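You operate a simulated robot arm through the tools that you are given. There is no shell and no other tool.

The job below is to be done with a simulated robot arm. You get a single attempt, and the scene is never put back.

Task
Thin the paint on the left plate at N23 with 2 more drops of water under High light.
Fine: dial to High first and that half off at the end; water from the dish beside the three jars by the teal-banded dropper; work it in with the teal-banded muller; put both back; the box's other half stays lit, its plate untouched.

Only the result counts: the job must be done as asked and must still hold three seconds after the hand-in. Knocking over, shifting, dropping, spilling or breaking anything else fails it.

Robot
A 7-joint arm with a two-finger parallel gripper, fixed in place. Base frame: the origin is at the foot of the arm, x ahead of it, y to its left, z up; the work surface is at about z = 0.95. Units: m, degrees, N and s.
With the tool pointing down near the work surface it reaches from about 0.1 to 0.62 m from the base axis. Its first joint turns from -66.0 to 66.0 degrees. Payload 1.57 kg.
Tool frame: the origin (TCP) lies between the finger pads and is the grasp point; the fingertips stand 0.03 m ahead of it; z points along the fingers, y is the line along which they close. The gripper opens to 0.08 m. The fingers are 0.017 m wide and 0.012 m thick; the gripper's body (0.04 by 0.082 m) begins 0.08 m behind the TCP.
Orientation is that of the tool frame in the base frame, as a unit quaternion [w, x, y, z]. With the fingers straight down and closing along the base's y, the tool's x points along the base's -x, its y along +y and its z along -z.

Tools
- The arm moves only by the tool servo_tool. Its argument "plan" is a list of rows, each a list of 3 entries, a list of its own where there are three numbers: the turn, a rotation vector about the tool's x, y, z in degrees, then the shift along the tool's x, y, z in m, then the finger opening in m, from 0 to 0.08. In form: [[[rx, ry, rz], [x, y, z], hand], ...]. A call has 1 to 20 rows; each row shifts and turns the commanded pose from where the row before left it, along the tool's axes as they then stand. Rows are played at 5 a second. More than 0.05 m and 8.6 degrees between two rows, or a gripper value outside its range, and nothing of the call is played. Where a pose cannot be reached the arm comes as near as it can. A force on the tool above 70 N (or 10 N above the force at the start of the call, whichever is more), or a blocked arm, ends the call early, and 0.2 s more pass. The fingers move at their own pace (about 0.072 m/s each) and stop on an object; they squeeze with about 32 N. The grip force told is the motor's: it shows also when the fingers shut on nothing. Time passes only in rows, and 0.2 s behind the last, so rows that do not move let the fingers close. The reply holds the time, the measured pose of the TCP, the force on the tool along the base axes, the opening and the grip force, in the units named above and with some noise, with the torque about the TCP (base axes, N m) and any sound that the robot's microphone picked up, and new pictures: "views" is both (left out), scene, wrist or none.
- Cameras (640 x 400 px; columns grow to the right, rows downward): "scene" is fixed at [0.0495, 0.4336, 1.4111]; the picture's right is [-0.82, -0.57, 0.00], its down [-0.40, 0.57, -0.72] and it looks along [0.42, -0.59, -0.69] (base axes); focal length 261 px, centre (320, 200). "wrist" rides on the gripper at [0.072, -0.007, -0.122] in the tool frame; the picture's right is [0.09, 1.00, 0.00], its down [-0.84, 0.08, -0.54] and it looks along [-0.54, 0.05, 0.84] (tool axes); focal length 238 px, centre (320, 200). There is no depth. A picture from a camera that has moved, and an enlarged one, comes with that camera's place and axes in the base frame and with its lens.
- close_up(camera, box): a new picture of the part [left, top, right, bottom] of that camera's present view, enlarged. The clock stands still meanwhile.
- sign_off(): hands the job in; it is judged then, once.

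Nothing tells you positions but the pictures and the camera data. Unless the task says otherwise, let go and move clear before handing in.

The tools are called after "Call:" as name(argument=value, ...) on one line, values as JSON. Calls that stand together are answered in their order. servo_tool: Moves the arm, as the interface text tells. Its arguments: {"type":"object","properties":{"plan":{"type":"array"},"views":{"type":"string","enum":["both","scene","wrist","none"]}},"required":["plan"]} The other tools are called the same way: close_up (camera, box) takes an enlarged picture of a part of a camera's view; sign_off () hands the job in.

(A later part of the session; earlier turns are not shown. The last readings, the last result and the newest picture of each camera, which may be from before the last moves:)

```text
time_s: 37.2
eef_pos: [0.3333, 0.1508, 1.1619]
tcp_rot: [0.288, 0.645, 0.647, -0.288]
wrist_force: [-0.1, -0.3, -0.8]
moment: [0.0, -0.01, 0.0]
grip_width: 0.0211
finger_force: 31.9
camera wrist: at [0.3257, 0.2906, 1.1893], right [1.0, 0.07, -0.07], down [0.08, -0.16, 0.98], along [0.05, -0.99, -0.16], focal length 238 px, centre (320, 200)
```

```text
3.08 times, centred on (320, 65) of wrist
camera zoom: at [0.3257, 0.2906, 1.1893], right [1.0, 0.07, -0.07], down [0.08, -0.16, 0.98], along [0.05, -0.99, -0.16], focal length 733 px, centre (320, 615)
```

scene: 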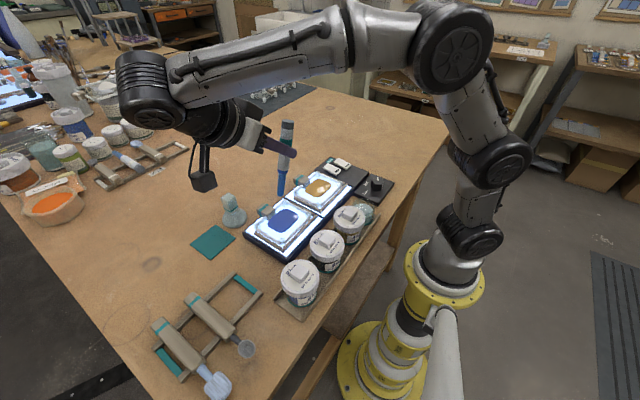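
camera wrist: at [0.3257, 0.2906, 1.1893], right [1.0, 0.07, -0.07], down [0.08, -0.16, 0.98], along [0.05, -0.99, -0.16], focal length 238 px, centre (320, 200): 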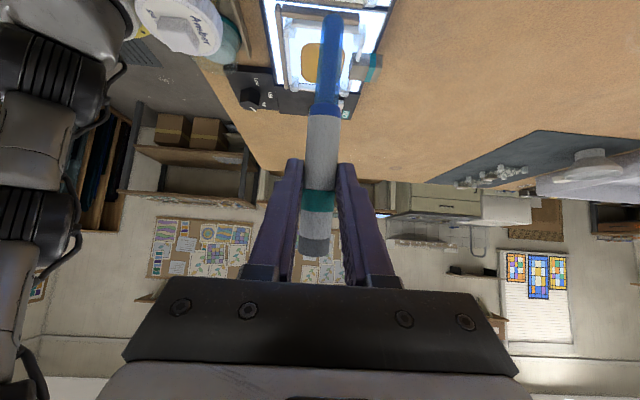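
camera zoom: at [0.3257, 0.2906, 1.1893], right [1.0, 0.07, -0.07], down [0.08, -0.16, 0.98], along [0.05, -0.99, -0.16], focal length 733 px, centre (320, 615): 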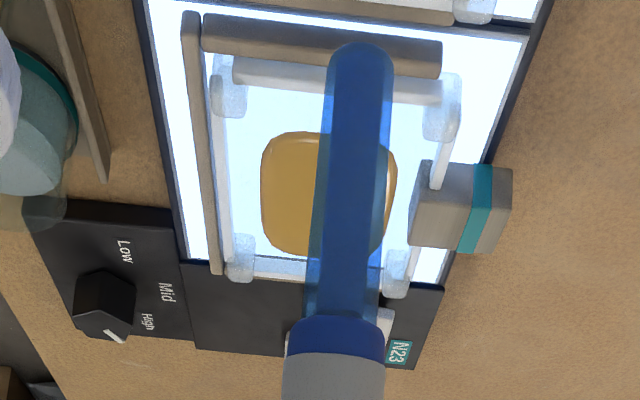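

The tip is right over the blue paint, about 8 cm up. I'll lower step by step, watching for any drop.

Call:
servo_tool(plan=[[[0, 0, 0], [0.0149, 0.002, 0.0134], 0.0], [[0, 0, 0], [0.0149, 0, 0.0134], 0.0], [[0, 0, 0], [0, 0, 0], 0.0], [[0, 0, 0], [0, 0, 0], 0.0], [[0, 0, 0], [0, 0, 0], 0.0]], views="scene")

Call:
close_up(camera="scene", box=[230, 150, 330, 250])

Call:
close_up(camera="wrist", box=[250, 0, 400, 130])

```text
time_s: 38.4
eef_pos: [0.3363, 0.1508, 1.1227]
tcp_rot: [0.288, 0.645, 0.647, -0.287]
wrist_force: [0.1, 0.1, -0.7]
moment: [0.0, -0.01, 0.02]
grip_width: 0.0212
finger_force: 32.3
```

scene: 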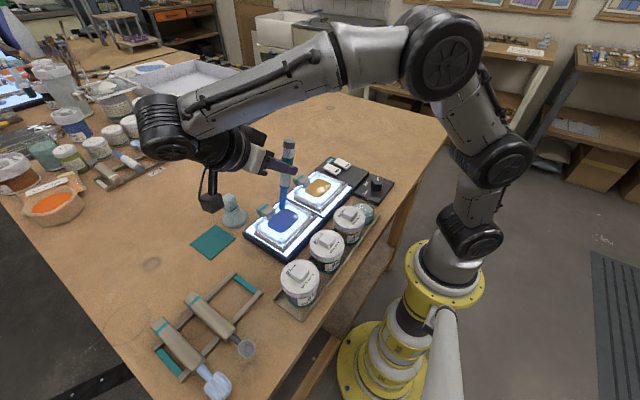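

```text
4.00 times, centred on (280, 200) of scene
camera zoom: at [0.0495, 0.4336, 1.4111], right [-0.82, -0.57, 0.0], down [-0.4, 0.57, -0.72], along [0.42, -0.59, -0.69], focal length 1043 px, centre (480, 200)
```

zoom: 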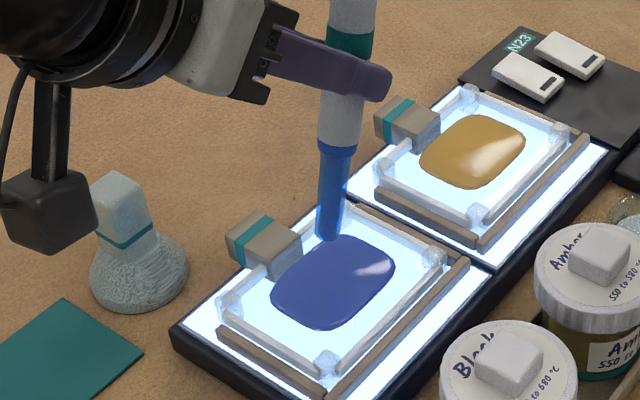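

```text
3.08 times, centred on (325, 65) of wrist
camera zoom: at [0.3271, 0.2903, 1.1492], right [1.0, 0.07, -0.07], down [0.08, -0.16, 0.98], along [0.05, -0.99, -0.16], focal length 733 px, centre (305, 615)
```

zoom: 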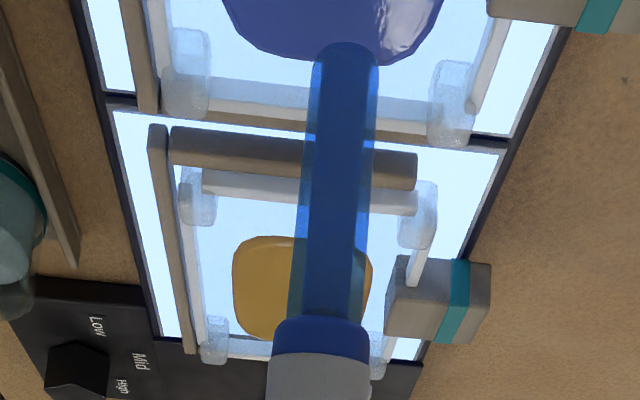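

Nothing dripped at 4 cm. I'll go down to about 2 cm and wait.

Call:
servo_tool(plan=[[[0, 0, 0], [0.0149, 0, 0.0134], 0.0], [[0, 0, 0], [0, 0, 0], 0.0], [[0, 0, 0], [0, 0, 0], 0.0], [[0, 0, 0], [0, 0, 0], 0.0]], views="none")

Call:
close_up(camera="scene", box=[250, 170, 320, 240])

Call:
close_up(camera="wrist", box=[250, 0, 400, 130])

```text
time_s: 39.4
eef_pos: [0.3344, 0.152, 1.1021]
tcp_rot: [0.288, 0.645, 0.647, -0.287]
wrist_force: [0.1, -0.5, -0.5]
moment: [0.01, -0.01, 0.0]
grip_width: 0.0215
finger_force: 32.4
```

```text
5.71 times, centred on (285, 205) of scene
camera zoom: at [0.0495, 0.4336, 1.4111], right [-0.82, -0.57, 0.0], down [-0.4, 0.57, -0.72], along [0.42, -0.59, -0.69], focal length 1490 px, centre (520, 171)
```

zoom: 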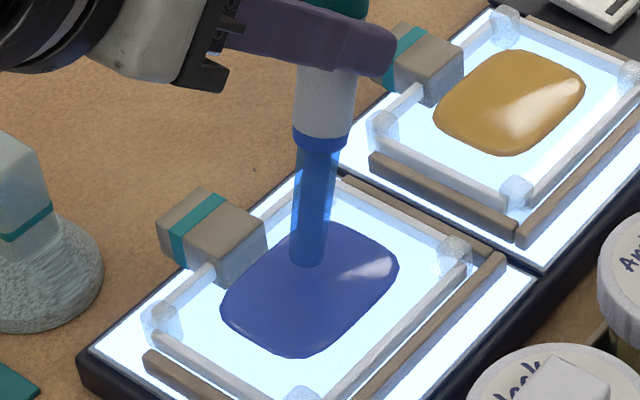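

```text
3.08 times, centred on (325, 65) of wrist
camera zoom: at [0.3273, 0.2907, 1.1293], right [1.0, 0.07, -0.07], down [0.08, -0.16, 0.98], along [0.05, -0.99, -0.16], focal length 733 px, centre (305, 615)
```

zoom: 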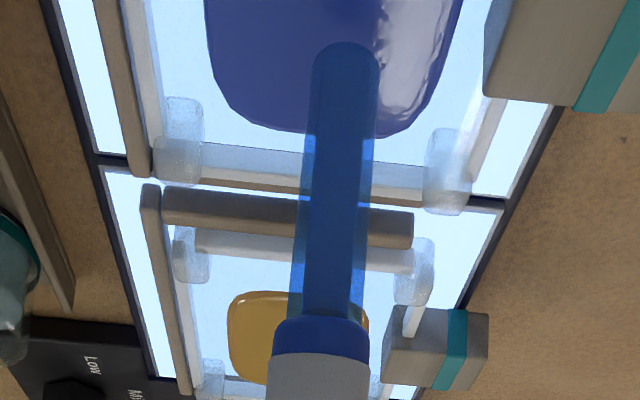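

Still nothing. I'll lower about 1 cm more.

Call:
servo_tool(plan=[[[0, 0, 0], [0.0074, 0, 0.0067], 0.0], [[0, 0, 0], [0, 0, 0], 0.0], [[0, 0, 0], [0, 0, 0], 0.0]], views="none")

Call:
close_up(camera="scene", box=[250, 180, 310, 240])

Call:
close_up(camera="wrist", box=[250, 0, 400, 130])

```text
time_s: 40.2
eef_pos: [0.336, 0.1509, 1.0939]
tcp_rot: [0.29, 0.646, 0.646, -0.285]
wrist_force: [-1.1, 0.1, 21.0]
moment: [0.24, 0.15, 0.03]
grip_width: 0.0211
finger_force: 32.1
```

```text
6.67 times, centred on (280, 210) of scene
camera zoom: at [0.0492, 0.4336, 1.4111], right [-0.82, -0.57, 0.0], down [-0.4, 0.57, -0.72], along [0.42, -0.59, -0.69], focal length 1738 px, centre (587, 133)
```

zoom: 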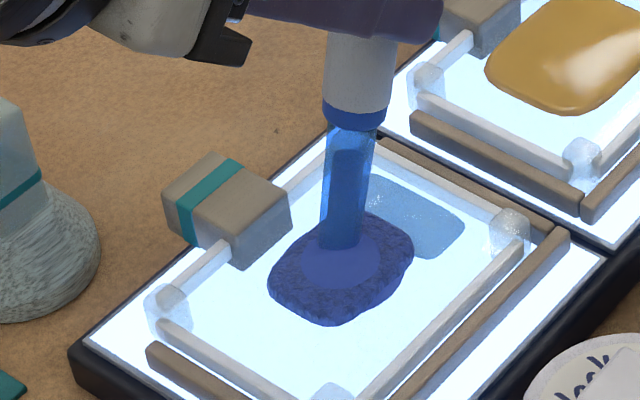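

```text
3.08 times, centred on (325, 65) of wrist
camera zoom: at [0.3276, 0.2905, 1.1212], right [1.0, 0.07, -0.06], down [0.07, -0.16, 0.98], along [0.05, -0.99, -0.16], focal length 733 px, centre (305, 615)
```

zoom: 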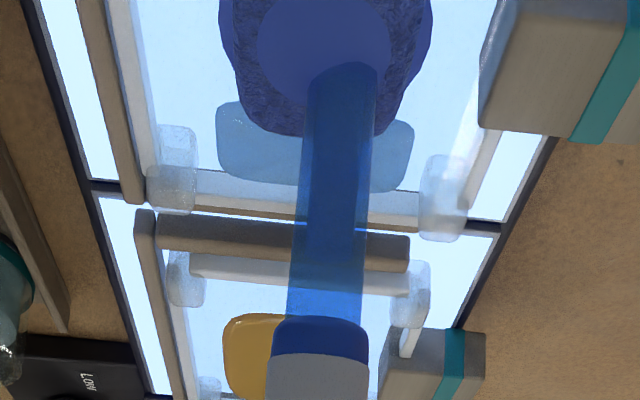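

The tip touched down with about 21 N and the paint reacted: there's a wet spot in the middle and the fill level dropped a little. I'll lift right away and look.

Call:
servo_tool(plan=[[[0, 0, 0], [-0.0111, 0, -0.01], 0.0]], views="none")

Call:
close_up(camera="scene", box=[250, 180, 310, 240])

Call:
close_up(camera="wrist", box=[250, 0, 400, 130])

```text
time_s: 40.6
eef_pos: [0.3358, 0.1503, 1.1042]
tcp_rot: [0.288, 0.644, 0.648, -0.289]
wrist_force: [0.0, 0.0, -1.8]
moment: [0.01, 0.0, -0.02]
grip_width: 0.0212
finger_force: 31.9
```

```text
6.67 times, centred on (280, 210) of scene
camera zoom: at [0.0495, 0.4336, 1.4111], right [-0.82, -0.57, 0.0], down [-0.4, 0.57, -0.72], along [0.42, -0.59, -0.69], focal length 1738 px, centre (587, 133)
```

zoom: 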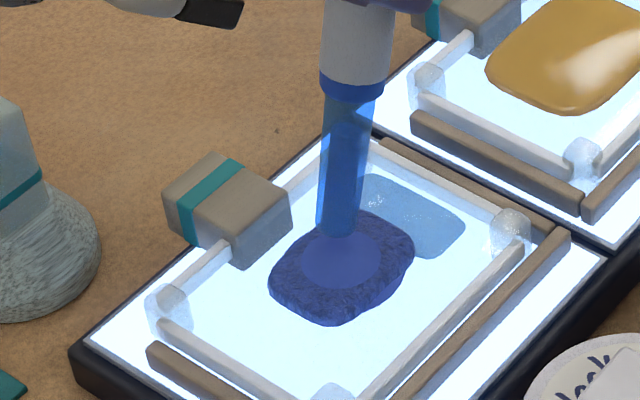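

```text
3.08 times, centred on (325, 65) of wrist
camera zoom: at [0.3278, 0.2907, 1.1328], right [1.0, 0.07, -0.07], down [0.08, -0.16, 0.98], along [0.05, -0.99, -0.16], focal length 733 px, centre (305, 615)
```

zoom: 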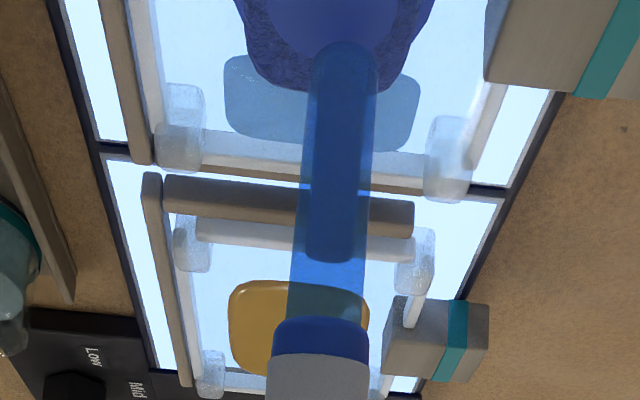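

The fill dropped by about 12 mm out of roughly 50 mm, which looks like one drop of about four. One touch gave one drop. I'll touch again more gently and compare.

Call:
servo_tool(plan=[[[0, 0, 0], [0.0059, 0, 0.0053], 0.0], [[0, 0, 0], [0, 0, 0], 0.0]], views="none")

Call:
close_up(camera="wrist", box=[250, 0, 400, 130])

Call:
close_up(camera="scene", box=[250, 180, 310, 240])

```text
time_s: 41.2
eef_pos: [0.3352, 0.1499, 1.0984]
tcp_rot: [0.289, 0.644, 0.648, -0.287]
wrist_force: [0.1, 0.8, -1.2]
moment: [-0.03, 0.01, -0.03]
grip_width: 0.0212
finger_force: 31.5
```

```text
3.08 times, centred on (325, 65) of wrist
camera zoom: at [0.3272, 0.2906, 1.126], right [1.0, 0.07, -0.07], down [0.08, -0.16, 0.98], along [0.05, -0.99, -0.16], focal length 733 px, centre (305, 615)
```

zoom: 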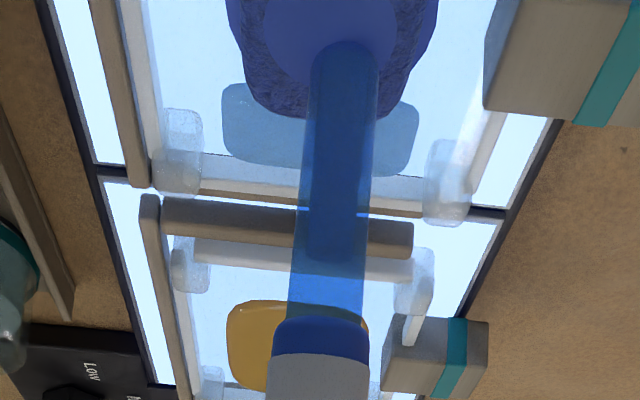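

```text
6.67 times, centred on (280, 210) of scene
camera zoom: at [0.0495, 0.4336, 1.4111], right [-0.82, -0.57, 0.0], down [-0.4, 0.57, -0.72], along [0.42, -0.59, -0.69], focal length 1738 px, centre (587, 133)
```

zoom: 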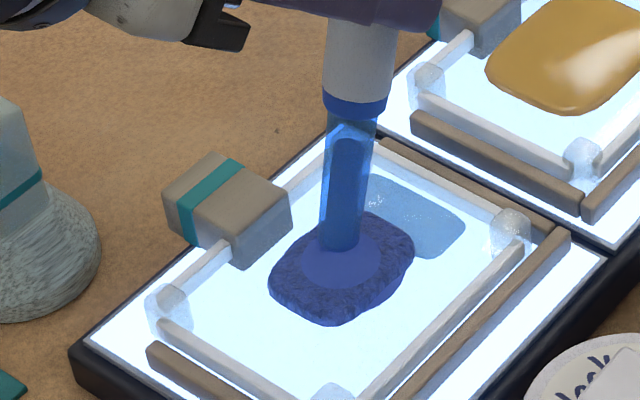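

No contact and no change yet. A few more millimetres.

Call:
servo_tool(plan=[[[0, 0, 0], [0.0022, 0, 0.002], 0.0]], views="none")

Call:
close_up(camera="wrist", box=[250, 0, 400, 130])

```text
time_s: 41.6
eef_pos: [0.3345, 0.1504, 1.0953]
tcp_rot: [0.288, 0.645, 0.647, -0.288]
wrist_force: [-0.6, -0.9, -1.8]
moment: [-0.02, 0.01, 0.0]
grip_width: 0.0212
finger_force: 31.4
```

```text
3.08 times, centred on (325, 65) of wrist
camera zoom: at [0.3274, 0.2905, 1.1228], right [1.0, 0.07, -0.07], down [0.08, -0.16, 0.98], along [0.05, -0.99, -0.16], focal length 733 px, centre (305, 615)
```

zoom: 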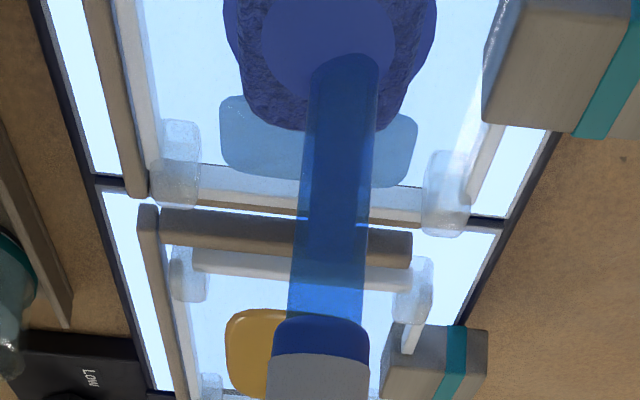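

Call:
close_up(camera="scene", box=[250, 180, 310, 240])

Call:
close_up(camera="wrist", box=[290, 0, 370, 115])

```text
6.67 times, centred on (280, 210) of scene
camera zoom: at [0.0495, 0.4336, 1.4111], right [-0.82, -0.57, 0.0], down [-0.4, 0.57, -0.72], along [0.42, -0.59, -0.69], focal length 1738 px, centre (587, 133)
```

zoom: 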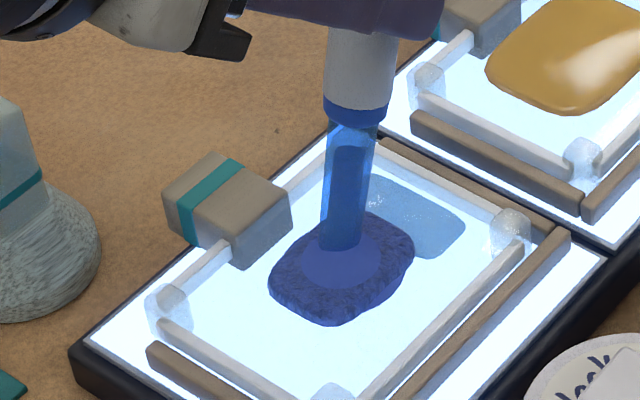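

```text
3.48 times, centred on (330, 58) of wrist
camera zoom: at [0.3274, 0.2905, 1.1228], right [1.0, 0.07, -0.07], down [0.08, -0.16, 0.98], along [0.05, -0.99, -0.16], focal length 829 px, centre (285, 696)
```

zoom: 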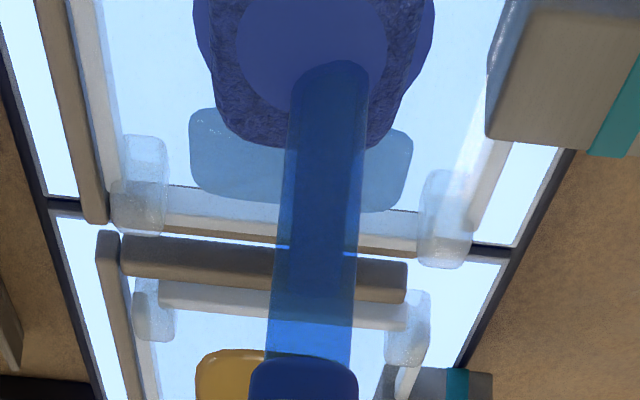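

There's no second drop yet; the fill is unchanged. The first drop came with a firm press, so I'll press down a little further in small steps.

Call:
servo_tool(plan=[[[0, 0, 0], [0.00149, 0, 0.00134], 0.0]], views="none")

Call:
close_up(camera="wrist", box=[250, 0, 400, 130])

Call:
close_up(camera="scene", box=[250, 180, 310, 240])

```text
time_s: 42.0
eef_pos: [0.3363, 0.1514, 1.0923]
tcp_rot: [0.289, 0.644, 0.647, -0.287]
wrist_force: [-0.4, 0.8, 3.5]
moment: [0.1, 0.08, -0.05]
grip_width: 0.0209
finger_force: 31.3
```

```text
3.08 times, centred on (325, 65) of wrist
camera zoom: at [0.3275, 0.2905, 1.1213], right [1.0, 0.07, -0.07], down [0.08, -0.16, 0.98], along [0.05, -0.99, -0.16], focal length 733 px, centre (305, 615)
```

zoom: 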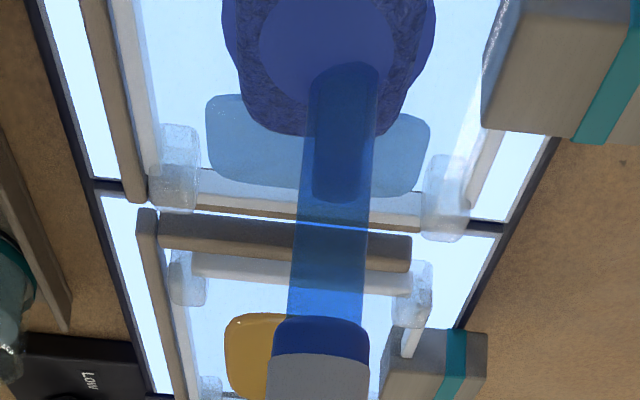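

```text
6.67 times, centred on (280, 210) of scene
camera zoom: at [0.0494, 0.4336, 1.4111], right [-0.82, -0.57, 0.0], down [-0.4, 0.57, -0.72], along [0.42, -0.59, -0.69], focal length 1738 px, centre (587, 133)
```

zoom: 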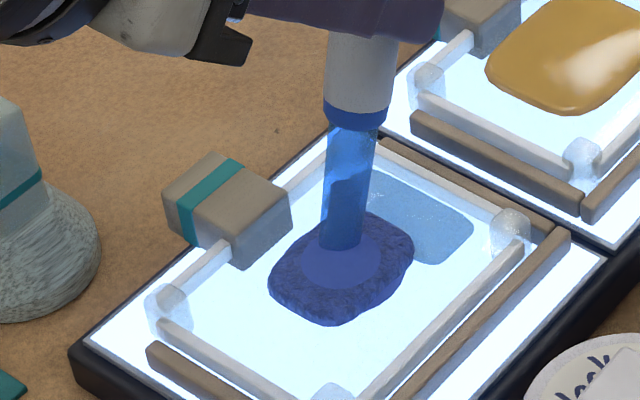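

The fill fell by the same amount again, about 12 mm, so that's the second drop. I'll lift straight up now without touching again.

Call:
servo_tool(plan=[[[0, 0, 0], [-0.0149, 0, -0.0134], 0.0], [[0, 0, 0], [-0.0223, 0, -0.02], 0.0], [[0, 0, 0], [-0.0149, 0, -0.0134], 0.0], [[0, 0, 0], [0, 0, 0], 0.0]])

Call:
close_up(camera="scene", box=[240, 180, 310, 250])

Call:
close_up(camera="wrist", box=[250, 0, 400, 130])

```text
time_s: 43.0
eef_pos: [0.3351, 0.1508, 1.1634]
tcp_rot: [0.289, 0.645, 0.647, -0.288]
wrist_force: [0.1, -0.4, -1.3]
moment: [0.01, 0.0, 0.03]
grip_width: 0.0209
finger_force: 31.4
camera wrist: at [0.3272, 0.2902, 1.191], right [1.0, 0.07, -0.07], down [0.08, -0.16, 0.98], along [0.05, -0.99, -0.16], focal length 238 px, centre (320, 200)
```

scene: 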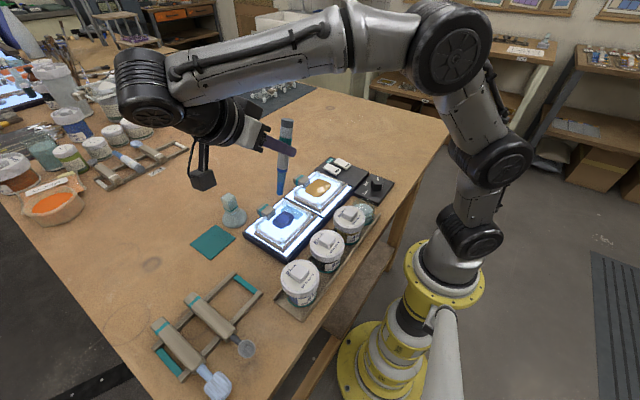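
wrist: 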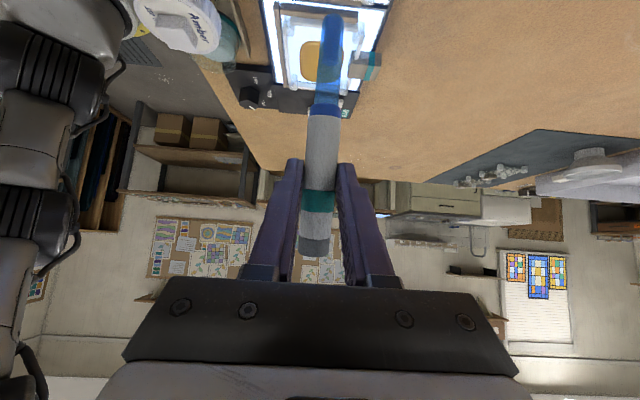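

```text
5.71 times, centred on (275, 215) of scene
camera zoom: at [0.0495, 0.4336, 1.4111], right [-0.82, -0.57, 0.0], down [-0.4, 0.57, -0.72], along [0.42, -0.59, -0.69], focal length 1490 px, centre (577, 114)
```

zoom: 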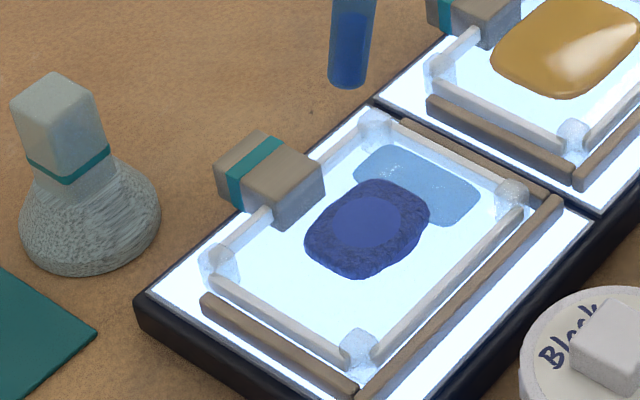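

```text
3.08 times, centred on (325, 65) of wrist
camera zoom: at [0.3272, 0.2902, 1.191], right [1.0, 0.07, -0.07], down [0.08, -0.16, 0.98], along [0.05, -0.99, -0.16], focal length 733 px, centre (305, 615)
```

zoom: 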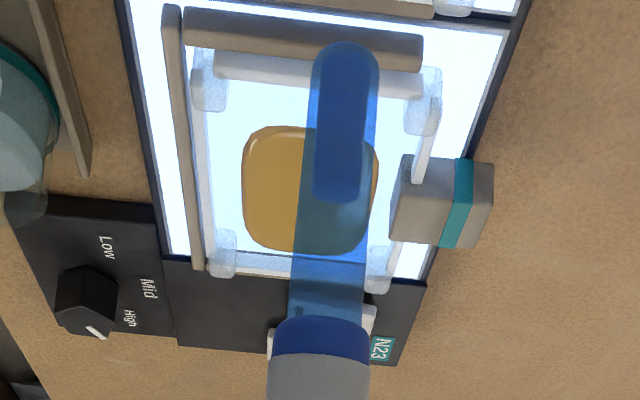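

The plate shows unmixed paint with water beside it, as expected before mulling. Now I'll return the dropper: straighten the hand and unwind the yaw here at a safe height.

Call:
servo_tool(plan=[[[0, 8, 0], [0, 0, 0], 0.0], [[0, 8, 0], [0, 0, 0], 0.0], [[0, 8, 0], [0, 0, 0], 0.0], [[0, 8, 0], [0, 0, 0], 0.0], [[0, 8, 0], [0, 0, 0], 0.0], [[0, 8, 0], [0, 0, 0], 0.0], [[0, 0, -8.155], [0, 0, 0], 0.0], [[0, 0, -8.155], [0, 0, 0], 0.0], [[0, 0, -8.155], [0, 0, 0], 0.0], [[0, 0, -8.155], [0, 0, 0], 0.0], [[0, 0, -8.155], [0, 0, 0], 0.0], [[0, 0, -8.155], [0, 0, 0], 0.0], [[0, 0, -8.155], [0, 0, 0], 0.0], [[0, 0, -8.155], [0, 0, 0], 0.0], [[0, 0, -8.155], [0, 0, 0], 0.0], [[0, 0, -8.155], [0, 0, 0], 0.0], [[0, 0, -8.155], [0, 0, 0], 0.0], [[0, 0, 0], [0, 0, 0], 0.0]])

```text
time_s: 46.8
eef_pos: [0.3359, 0.1515, 1.1627]
tcp_rot: [0.0, 0.0, 1.0, -0.001]
wrist_force: [-0.1, 0.2, -0.9]
moment: [0.01, 0.03, 0.0]
grip_width: 0.0212
finger_force: 31.9
camera wrist: at [0.2626, 0.145, 1.2846], right [-0.09, 1.0, 0.0], down [0.84, 0.08, 0.54], along [0.54, 0.05, -0.84], focal length 238 px, centre (320, 200)
```

scene: 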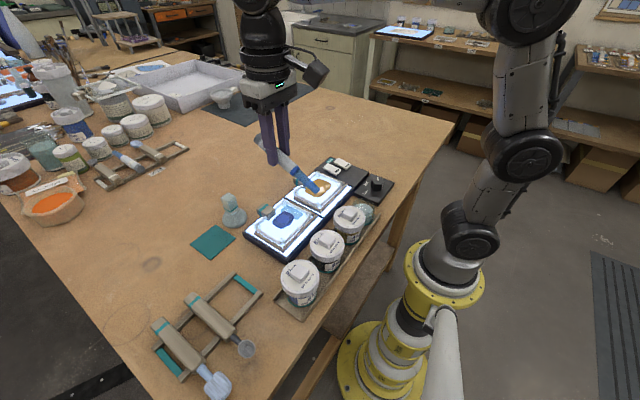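
wrist: 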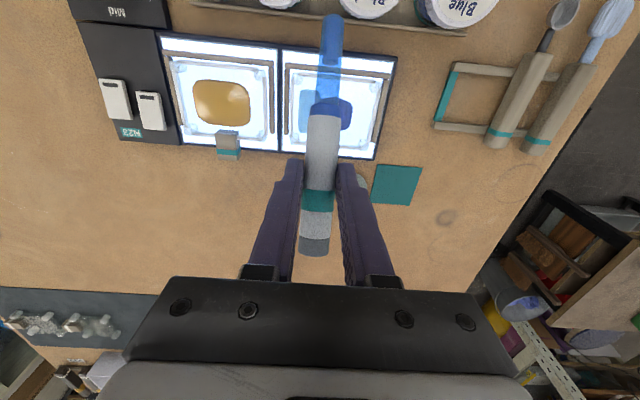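

Hand straight, yaw zero. I'll move over the empty slot, lower, and level the dropper again.

Call:
servo_tool(plan=[[[0, 0, 0], [0.007, 0.0458, 0], 0.0], [[0, 0, 0], [0.007, 0.0458, 0], 0.0], [[0, 0, 0], [0.007, 0.0458, 0], 0.0], [[0, 0, 0], [0.007, 0.0458, 0], 0.0], [[0, 0, 0], [0, 0, 0.025], 0.0], [[0, 0, 0], [0, 0, 0.025], 0.0], [[0, 8.333, 0], [0, 0, 0], 0.0], [[0, 8.333, 0], [0, 0, 0], 0.0], [[0, 8.333, 0], [0, 0, 0], 0.0], [[0, 0, 0], [0, 0, 0], 0.0]])

Call:
close_up(camera="wrist", box=[220, 0, 460, 260])

Call:
close_up(camera="scene", box=[170, 200, 310, 330])

```text
time_s: 49.0
eef_pos: [0.3091, 0.3334, 1.113]
tcp_rot: [-0.217, 0.001, 0.976, 0.0]
wrist_force: [0.6, -0.1, -0.9]
moment: [0.0, -0.02, 0.01]
grip_width: 0.0212
finger_force: 32.4
camera wrist: at [0.2937, 0.3282, 1.2537], right [-0.08, 1.0, 0.04], down [0.99, 0.08, 0.14], along [0.13, 0.05, -0.99], focal length 238 px, centre (320, 200)
```

scene: 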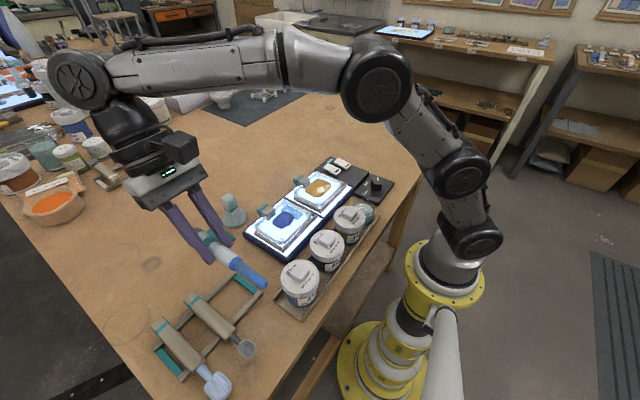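
wrist: 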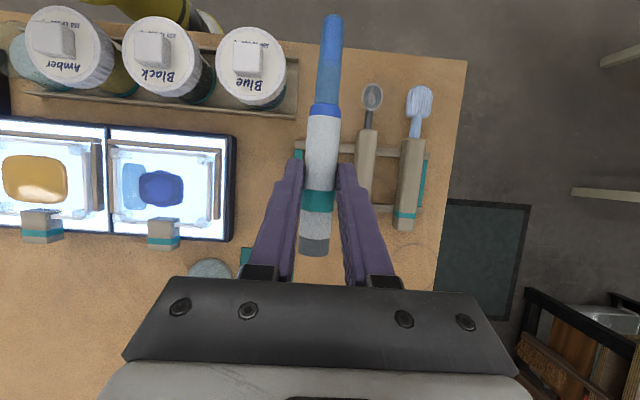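

```text
1.54 times, centred on (340, 130) of wrist
camera zoom: at [0.2937, 0.3282, 1.2537], right [-0.08, 1.0, 0.04], down [0.99, 0.08, 0.14], along [0.13, 0.05, -0.99], focal length 367 px, centre (289, 308)
```

zoom: 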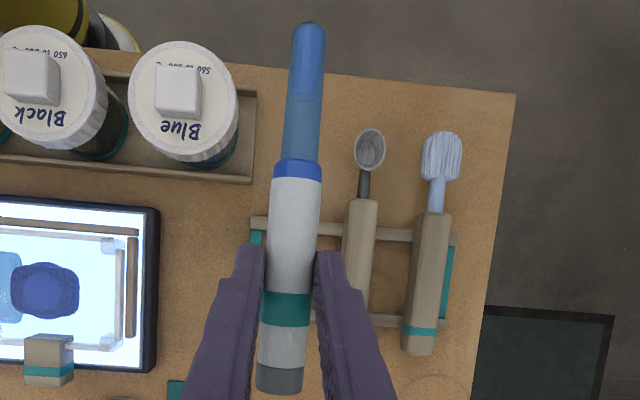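

```text
3.08 times, centred on (240, 265) of scene
camera zoom: at [0.0495, 0.4337, 1.4111], right [-0.82, -0.57, 0.0], down [-0.4, 0.57, -0.72], along [0.42, -0.59, -0.69], focal length 802 px, centre (566, 0)
```

zoom: 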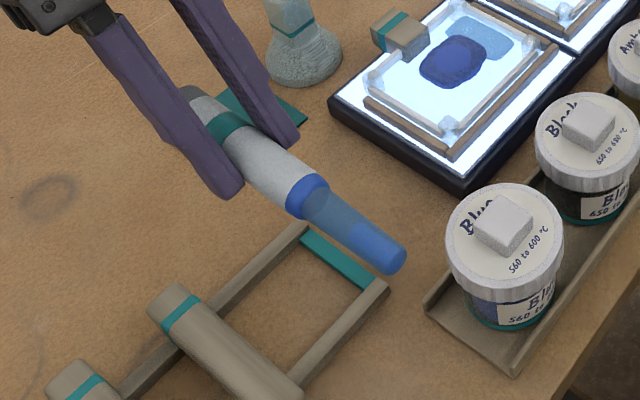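

Everything lines up with the original spot; the dropper sits about 3–4 mm further forward in the fingers, and my x allows for that. I'll lower it onto the rails.

Call:
servo_tool(plan=[[[0, 0, 0], [-0.0127, 0, 0.0272], 0.0], [[0, 0, 0], [-0.0127, 0, 0.0272], 0.0], [[0, 0, 0], [-0.0127, 0, 0.0272], 0.0], [[0, 0, 0], [-0.0063, 0, 0.0136], 0.0], [[0, 0, 0], [-0.0042, 0, 0.0091], 0.0], [[0, 0, 0], [0, 0, 0], 0.0]])

Call:
close_up(camera="scene", box=[190, 240, 290, 320])

Call:
close_up(camera="wrist", box=[220, 0, 460, 260])

```text
time_s: 50.4
eef_pos: [0.3081, 0.3334, 0.9965]
tcp_rot: [-0.217, 0.001, 0.976, 0.0]
wrist_force: [0.0, -0.2, -0.6]
moment: [0.0, -0.01, 0.02]
grip_width: 0.021
finger_force: 32.2
camera wrist: at [0.2935, 0.3287, 1.1372], right [-0.08, 1.0, 0.04], down [0.99, 0.08, 0.14], along [0.13, 0.05, -0.99], focal length 238 px, centre (320, 200)
```

scene: 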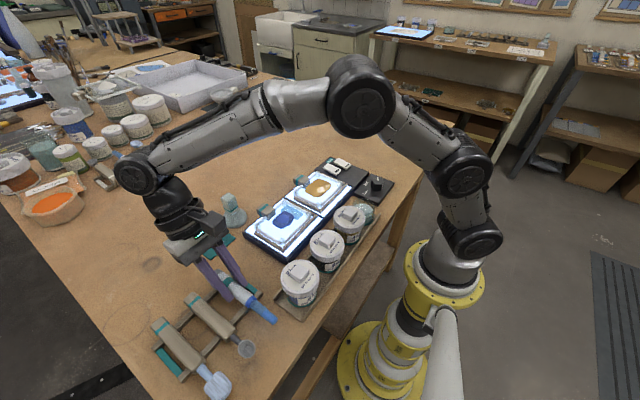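
wrist: 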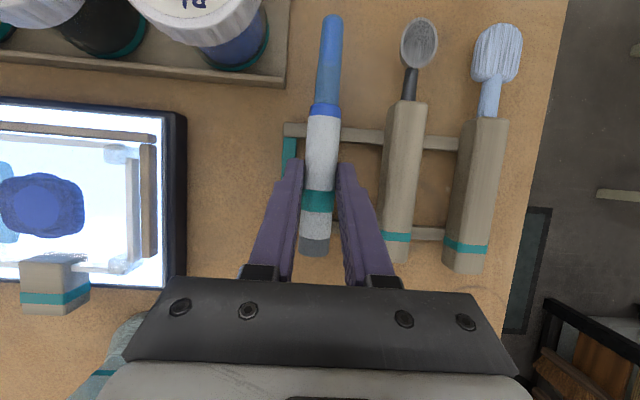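

```text
5.00 times, centred on (240, 280) of scene
camera zoom: at [0.0495, 0.4337, 1.4111], right [-0.82, -0.57, 0.0], down [-0.4, 0.57, -0.72], along [0.42, -0.59, -0.69], focal length 1304 px, centre (720, -200)
```

zoom: 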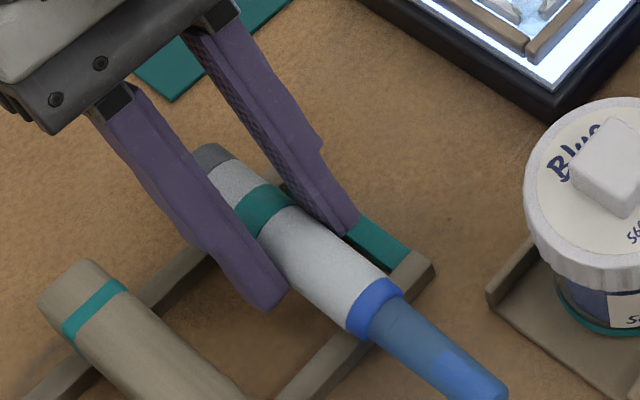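

```text
1.54 times, centred on (340, 130) of wrist
camera zoom: at [0.2935, 0.3287, 1.1372], right [-0.08, 1.0, 0.04], down [0.99, 0.08, 0.14], along [0.13, 0.05, -0.99], focal length 367 px, centre (289, 308)
```

zoom: 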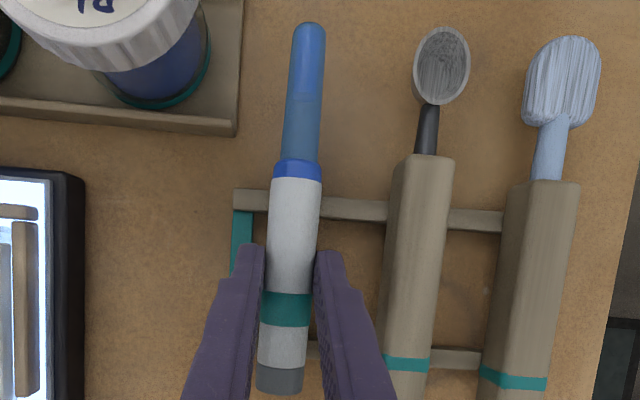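

About 5 mm to go. I'll lower gently to contact.

Call:
servo_tool(plan=[[[0, 0, 0], [-0.0013, 0, 0.0027], 0.0], [[0, 0, 0], [-0.0008, 0, 0.0018], 0.0], [[0, 0, 0], [0, 0, 0], 0.0]], views="none")

Call:
close_up(camera="scene", box=[190, 240, 290, 320])

```text
time_s: 51.2
eef_pos: [0.3092, 0.3336, 0.9928]
tcp_rot: [-0.216, 0.002, 0.976, 0.001]
wrist_force: [-0.9, -0.4, -1.7]
moment: [0.01, 0.0, 0.03]
grip_width: 0.0209
finger_force: 31.9
```

```text
5.00 times, centred on (240, 280) of scene
camera zoom: at [0.0495, 0.4337, 1.4111], right [-0.82, -0.57, 0.0], down [-0.4, 0.57, -0.72], along [0.42, -0.59, -0.69], focal length 1304 px, centre (720, -200)
```

zoom: 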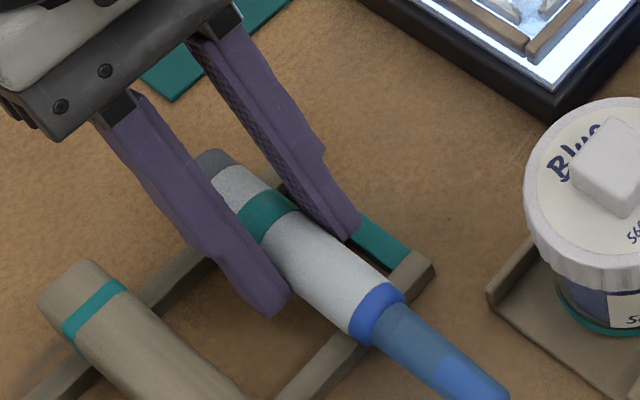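

Nearly there. I'll go 1.5 mm more, then open slowly and see it settle.

Call:
servo_tool(plan=[[[0, 0, 0], [-0.0006, 0, 0.0014], 0.0], [[0, 0, 0], [0, 0, 0], 0.0], [[0, 0, 0], [0, 0, 0], 0.024], [[0, 0, 0], [0, 0, 0], 0.032], [[0, 0, 0], [0, 0, 0], 0.042], [[0, 0, 0], [0, 0, 0], 0.042]], views="none")

Call:
close_up(camera="scene", box=[190, 240, 290, 320])

Call:
close_up(camera="wrist", box=[220, 0, 460, 260])

```text
time_s: 52.6
eef_pos: [0.3077, 0.3352, 0.9919]
tcp_rot: [-0.216, 0.0, 0.976, 0.0]
wrist_force: [-0.2, -0.4, 0.1]
moment: [0.05, -0.05, 0.02]
grip_width: 0.042
finger_force: 0.0
```

```text
5.00 times, centred on (240, 280) of scene
camera zoom: at [0.0495, 0.4336, 1.4111], right [-0.82, -0.57, 0.0], down [-0.4, 0.57, -0.72], along [0.42, -0.59, -0.69], focal length 1304 px, centre (720, -200)
```

zoom: 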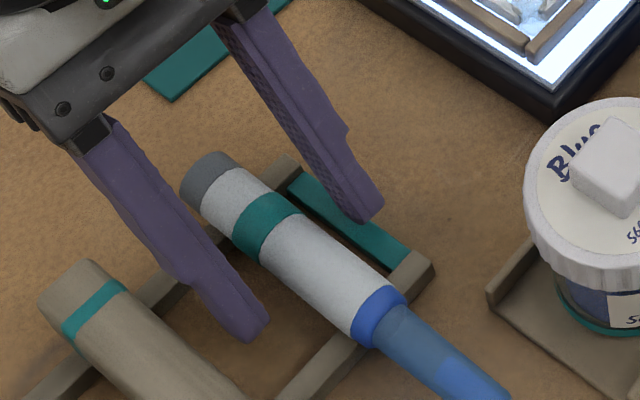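

```text
1.54 times, centred on (340, 130) of wrist
camera zoom: at [0.2934, 0.3285, 1.1319], right [-0.08, 1.0, 0.04], down [0.99, 0.08, 0.14], along [0.13, 0.05, -0.99], focal length 367 px, centre (289, 308)
```

zoom: 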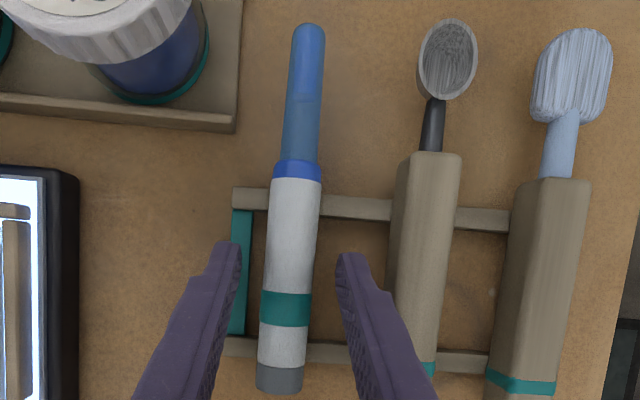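

The dropper is back in its slot, about 1 mm from where it lay. I'll withdraw upward, straighten the hand, and move over to view the muller.

Call:
servo_tool(plan=[[[0, 0, 0], [0.0106, 0, -0.0227], 0.042], [[0, 0, 0], [0.0169, 0, -0.0362], 0.042], [[0, 0, 0], [0.0169, 0, -0.0362], 0.05], [[0, -8.333, 0], [0, 0, 0], 0.06], [[0, -8.333, 0], [0, 0, 0], 0.06], [[0, -8.333, 0], [0, 0, -0.02], 0.06], [[0, 0, 0], [-0.025, -0.0316, 0], 0.06], [[0, 0, 0], [-0.025, -0.0316, 0], 0.06], [[0, 0, 0], [-0.025, -0.0316, 0], 0.06], [[0, 0, 0], [-0.025, -0.0316, 0], 0.06], [[0, 0, 0], [0, 0, 0], 0.06]])

Call:
close_up(camera="wrist", box=[240, 60, 440, 220])

Call:
close_up(camera="scene", box=[190, 160, 320, 260])

```text
time_s: 55.0
eef_pos: [0.4112, 0.2068, 1.1165]
tcp_rot: [0.001, 0.001, 1.0, 0.0]
wrist_force: [0.6, -0.7, 0.9]
moment: [0.01, 0.0, 0.0]
grip_width: 0.0601
finger_force: 0.1
camera wrist: at [0.338, 0.2011, 1.2393], right [-0.09, 1.0, 0.0], down [0.84, 0.08, 0.54], along [0.54, 0.05, -0.84], focal length 238 px, centre (320, 200)
```

scene: 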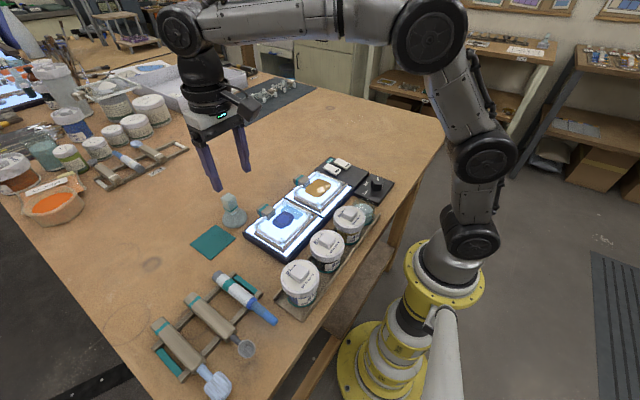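
wrist: 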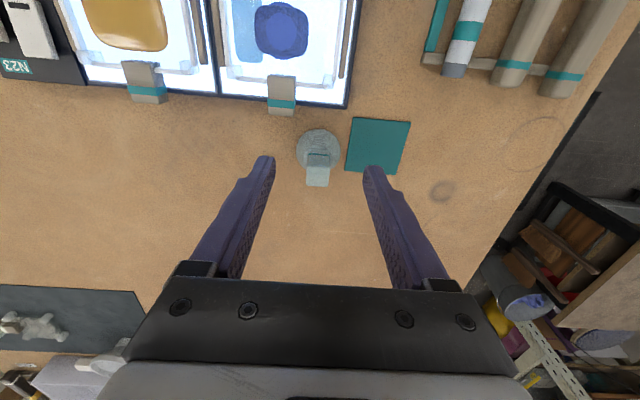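

```text
2.50 times, centred on (340, 140) of wrist
camera zoom: at [0.338, 0.2011, 1.2393], right [-0.09, 1.0, 0.0], down [0.84, 0.08, 0.54], along [0.54, 0.05, -0.84], focal length 596 px, centre (270, 350)
```

zoom: 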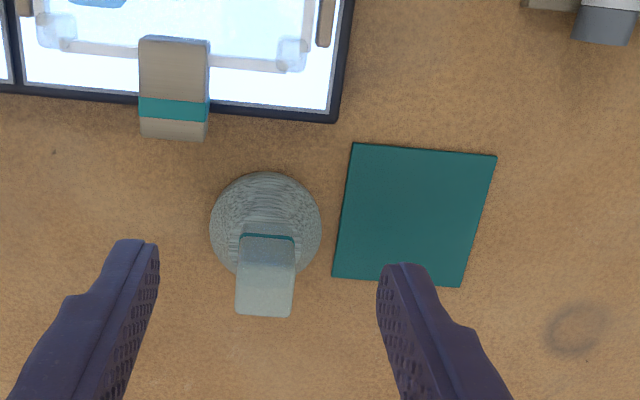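

```text
4.00 times, centred on (255, 210) of scene
camera zoom: at [0.0495, 0.4336, 1.4111], right [-0.82, -0.57, 0.0], down [-0.4, 0.57, -0.72], along [0.42, -0.59, -0.69], focal length 1043 px, centre (580, 160)
```

zoom: 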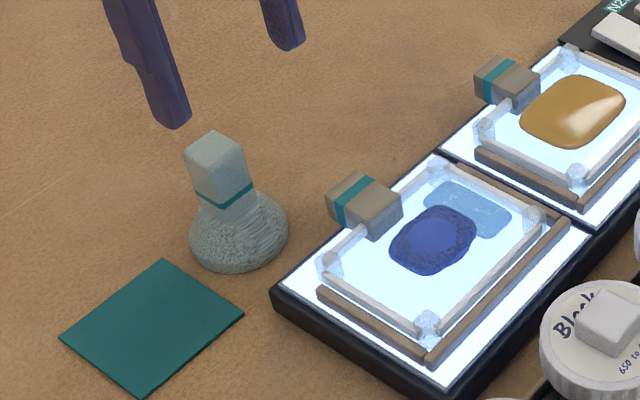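

The muller stands at about (0.444, 0.209), its top near z 1.03, with its square handle aligned to the axes. Before gripping it, I'll look closely at the plate walls to judge the clearance for mulling.

Call:
close_up(camera="scene", box=[245, 190, 325, 250])

Call:
close_up(camera="wrist", box=[210, 0, 360, 120])

```text
6.67 times, centred on (285, 220) of scene
camera zoom: at [0.0495, 0.4336, 1.4111], right [-0.82, -0.57, 0.0], down [-0.4, 0.57, -0.72], along [0.42, -0.59, -0.69], focal length 1738 px, centre (553, 67)
```

zoom: 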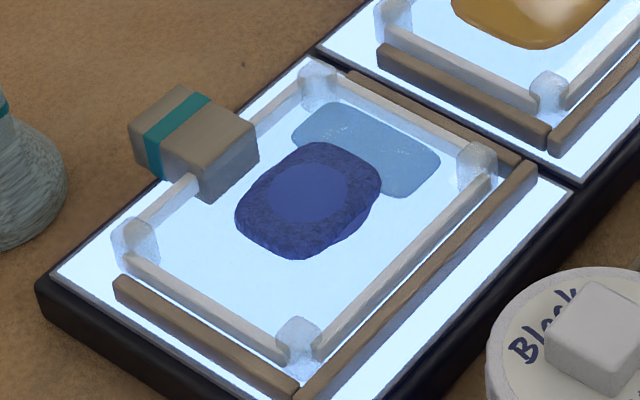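

```text
3.33 times, centred on (285, 60) of wrist
camera zoom: at [0.338, 0.2011, 1.2393], right [-0.09, 1.0, 0.0], down [0.84, 0.08, 0.54], along [0.54, 0.05, -0.84], focal length 794 px, centre (437, 667)
```

zoom: 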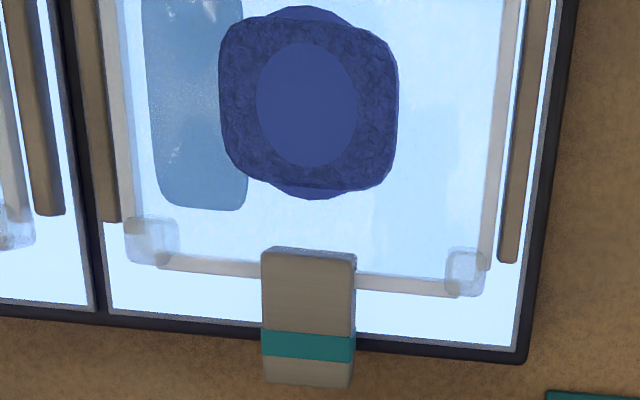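

The paint blob is centred on the plate at about (0.329, 0.166), and the walls leave ±4 mm in x and about ±15 mm in y for the muller's roughly 27 mm radius. I'll go over the muller now.

Call:
servo_tool(plan=[[[0, 0, 0], [-0.0325, 0.0019, 0], 0.05], [[0, 0, 0], [0, 0, 0.035], 0.05], [[0, 0, 0], [0, 0, 0], 0.05]])

Call:
close_up(camera="wrist", box=[240, 80, 400, 240])

Call:
close_up(camera="scene", box=[190, 150, 280, 240])

```text
time_s: 55.8
eef_pos: [0.4442, 0.2083, 1.0806]
tcp_rot: [0.0, 0.001, 1.0, 0.0]
wrist_force: [-0.6, 0.7, -0.4]
moment: [0.0, -0.01, 0.01]
grip_width: 0.0502
finger_force: 0.1
camera wrist: at [0.3709, 0.2034, 1.203], right [-0.09, 1.0, 0.0], down [0.84, 0.08, 0.54], along [0.54, 0.05, -0.84], focal length 238 px, centre (320, 200)
```

scene: 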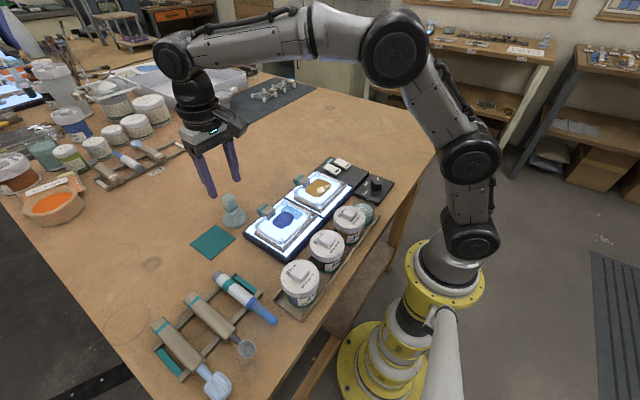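
wrist: 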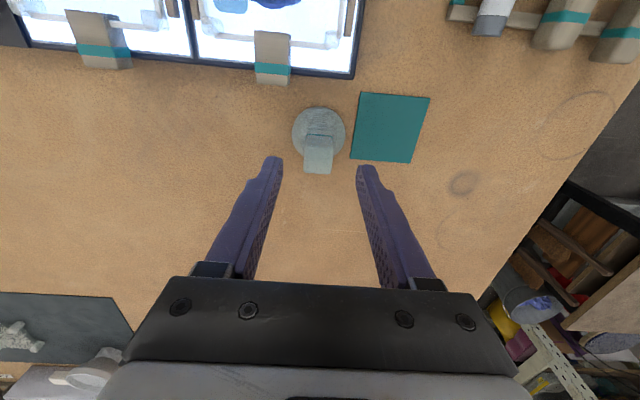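

```text
2.50 times, centred on (320, 160) of wrist
camera zoom: at [0.3709, 0.2034, 1.203], right [-0.09, 1.0, 0.0], down [0.84, 0.08, 0.54], along [0.54, 0.05, -0.84], focal length 596 px, centre (320, 300)
```

zoom: 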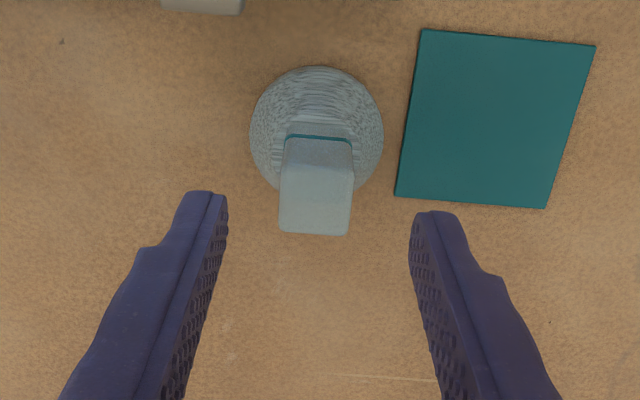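

```text
4.44 times, centred on (235, 195) of scene
camera zoom: at [0.0495, 0.4336, 1.4111], right [-0.82, -0.57, 0.0], down [-0.4, 0.57, -0.72], along [0.42, -0.59, -0.69], focal length 1159 px, centre (698, 222)
```

zoom: 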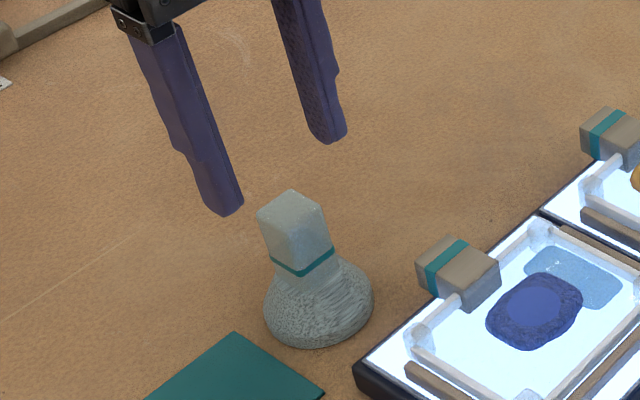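

Aligned. I'll descend around the handle and grip it, with the tips above the bell's shoulder.

Call:
servo_tool(plan=[[[0, 0, 0], [-0.001, 0.0006, 0.03], 0.05], [[0, 0, 0], [0, 0, 0.028], 0.05], [[0, 0, 0], [0, 0, 0], 0.05], [[0, 0, 0], [0, 0, 0], 0.03], [[0, 0, 0], [0, 0, 0], 0.0], [[0, 0, 0], [0, 0, 0], 0.0]])

Call:
close_up(camera="scene", box=[190, 150, 280, 240])

Call:
close_up(camera="wrist", box=[240, 80, 400, 240])

```text
time_s: 57.2
eef_pos: [0.4447, 0.2083, 1.0231]
tcp_rot: [0.0, 0.001, 1.0, 0.0]
wrist_force: [0.4, -0.4, -0.3]
moment: [-0.02, -0.05, 0.0]
grip_width: 0.0235
finger_force: 32.0
camera wrist: at [0.3715, 0.2039, 1.1457], right [-0.09, 1.0, 0.0], down [0.84, 0.08, 0.54], along [0.54, 0.05, -0.84], focal length 238 px, centre (320, 200)
```

scene: 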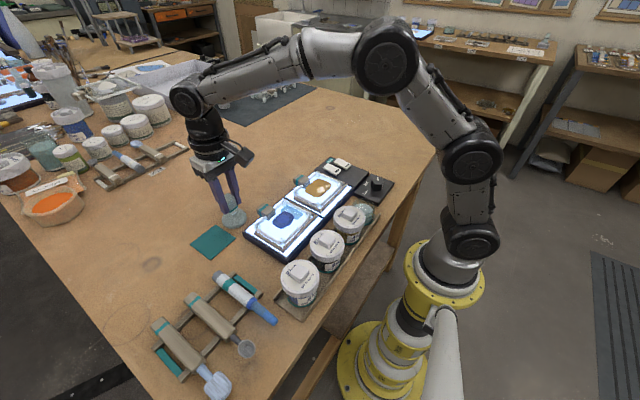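
wrist: 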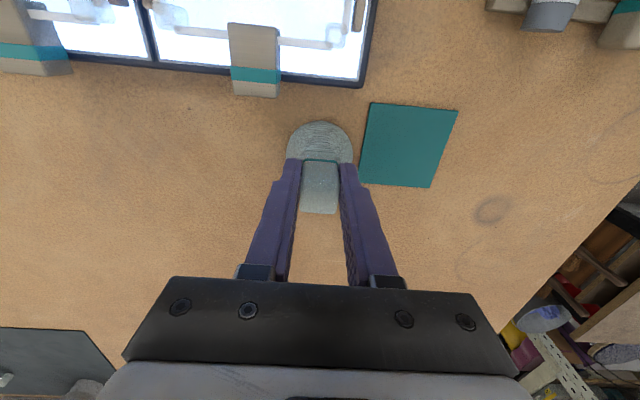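

```text
4.44 times, centred on (235, 195) of scene
camera zoom: at [0.0495, 0.4336, 1.4111], right [-0.82, -0.57, 0.0], down [-0.4, 0.57, -0.72], along [0.42, -0.59, -0.69], focal length 1159 px, centre (698, 222)
```

zoom: 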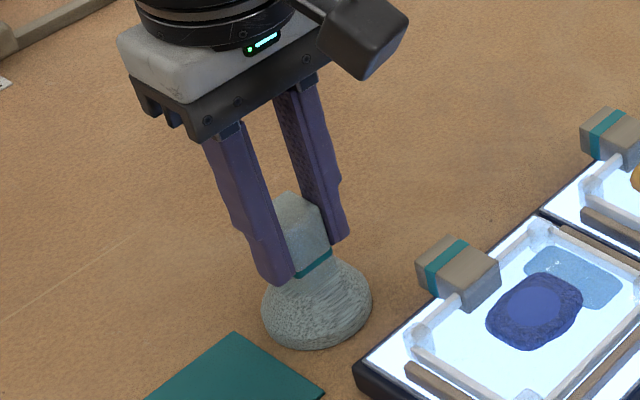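

```text
2.50 times, centred on (320, 160) of wrist
camera zoom: at [0.3715, 0.2039, 1.1457], right [-0.09, 1.0, 0.0], down [0.84, 0.08, 0.54], along [0.54, 0.05, -0.84], focal length 596 px, centre (320, 300)
```

zoom: 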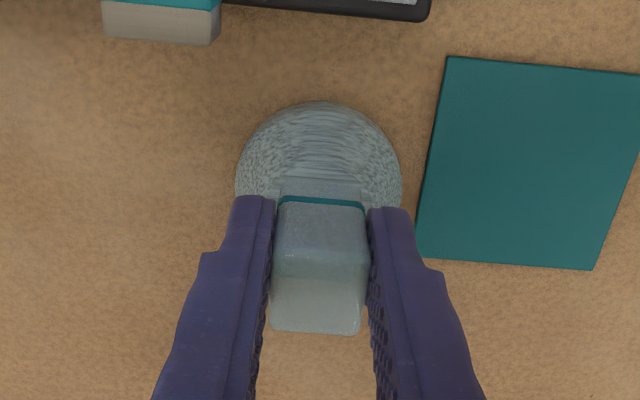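

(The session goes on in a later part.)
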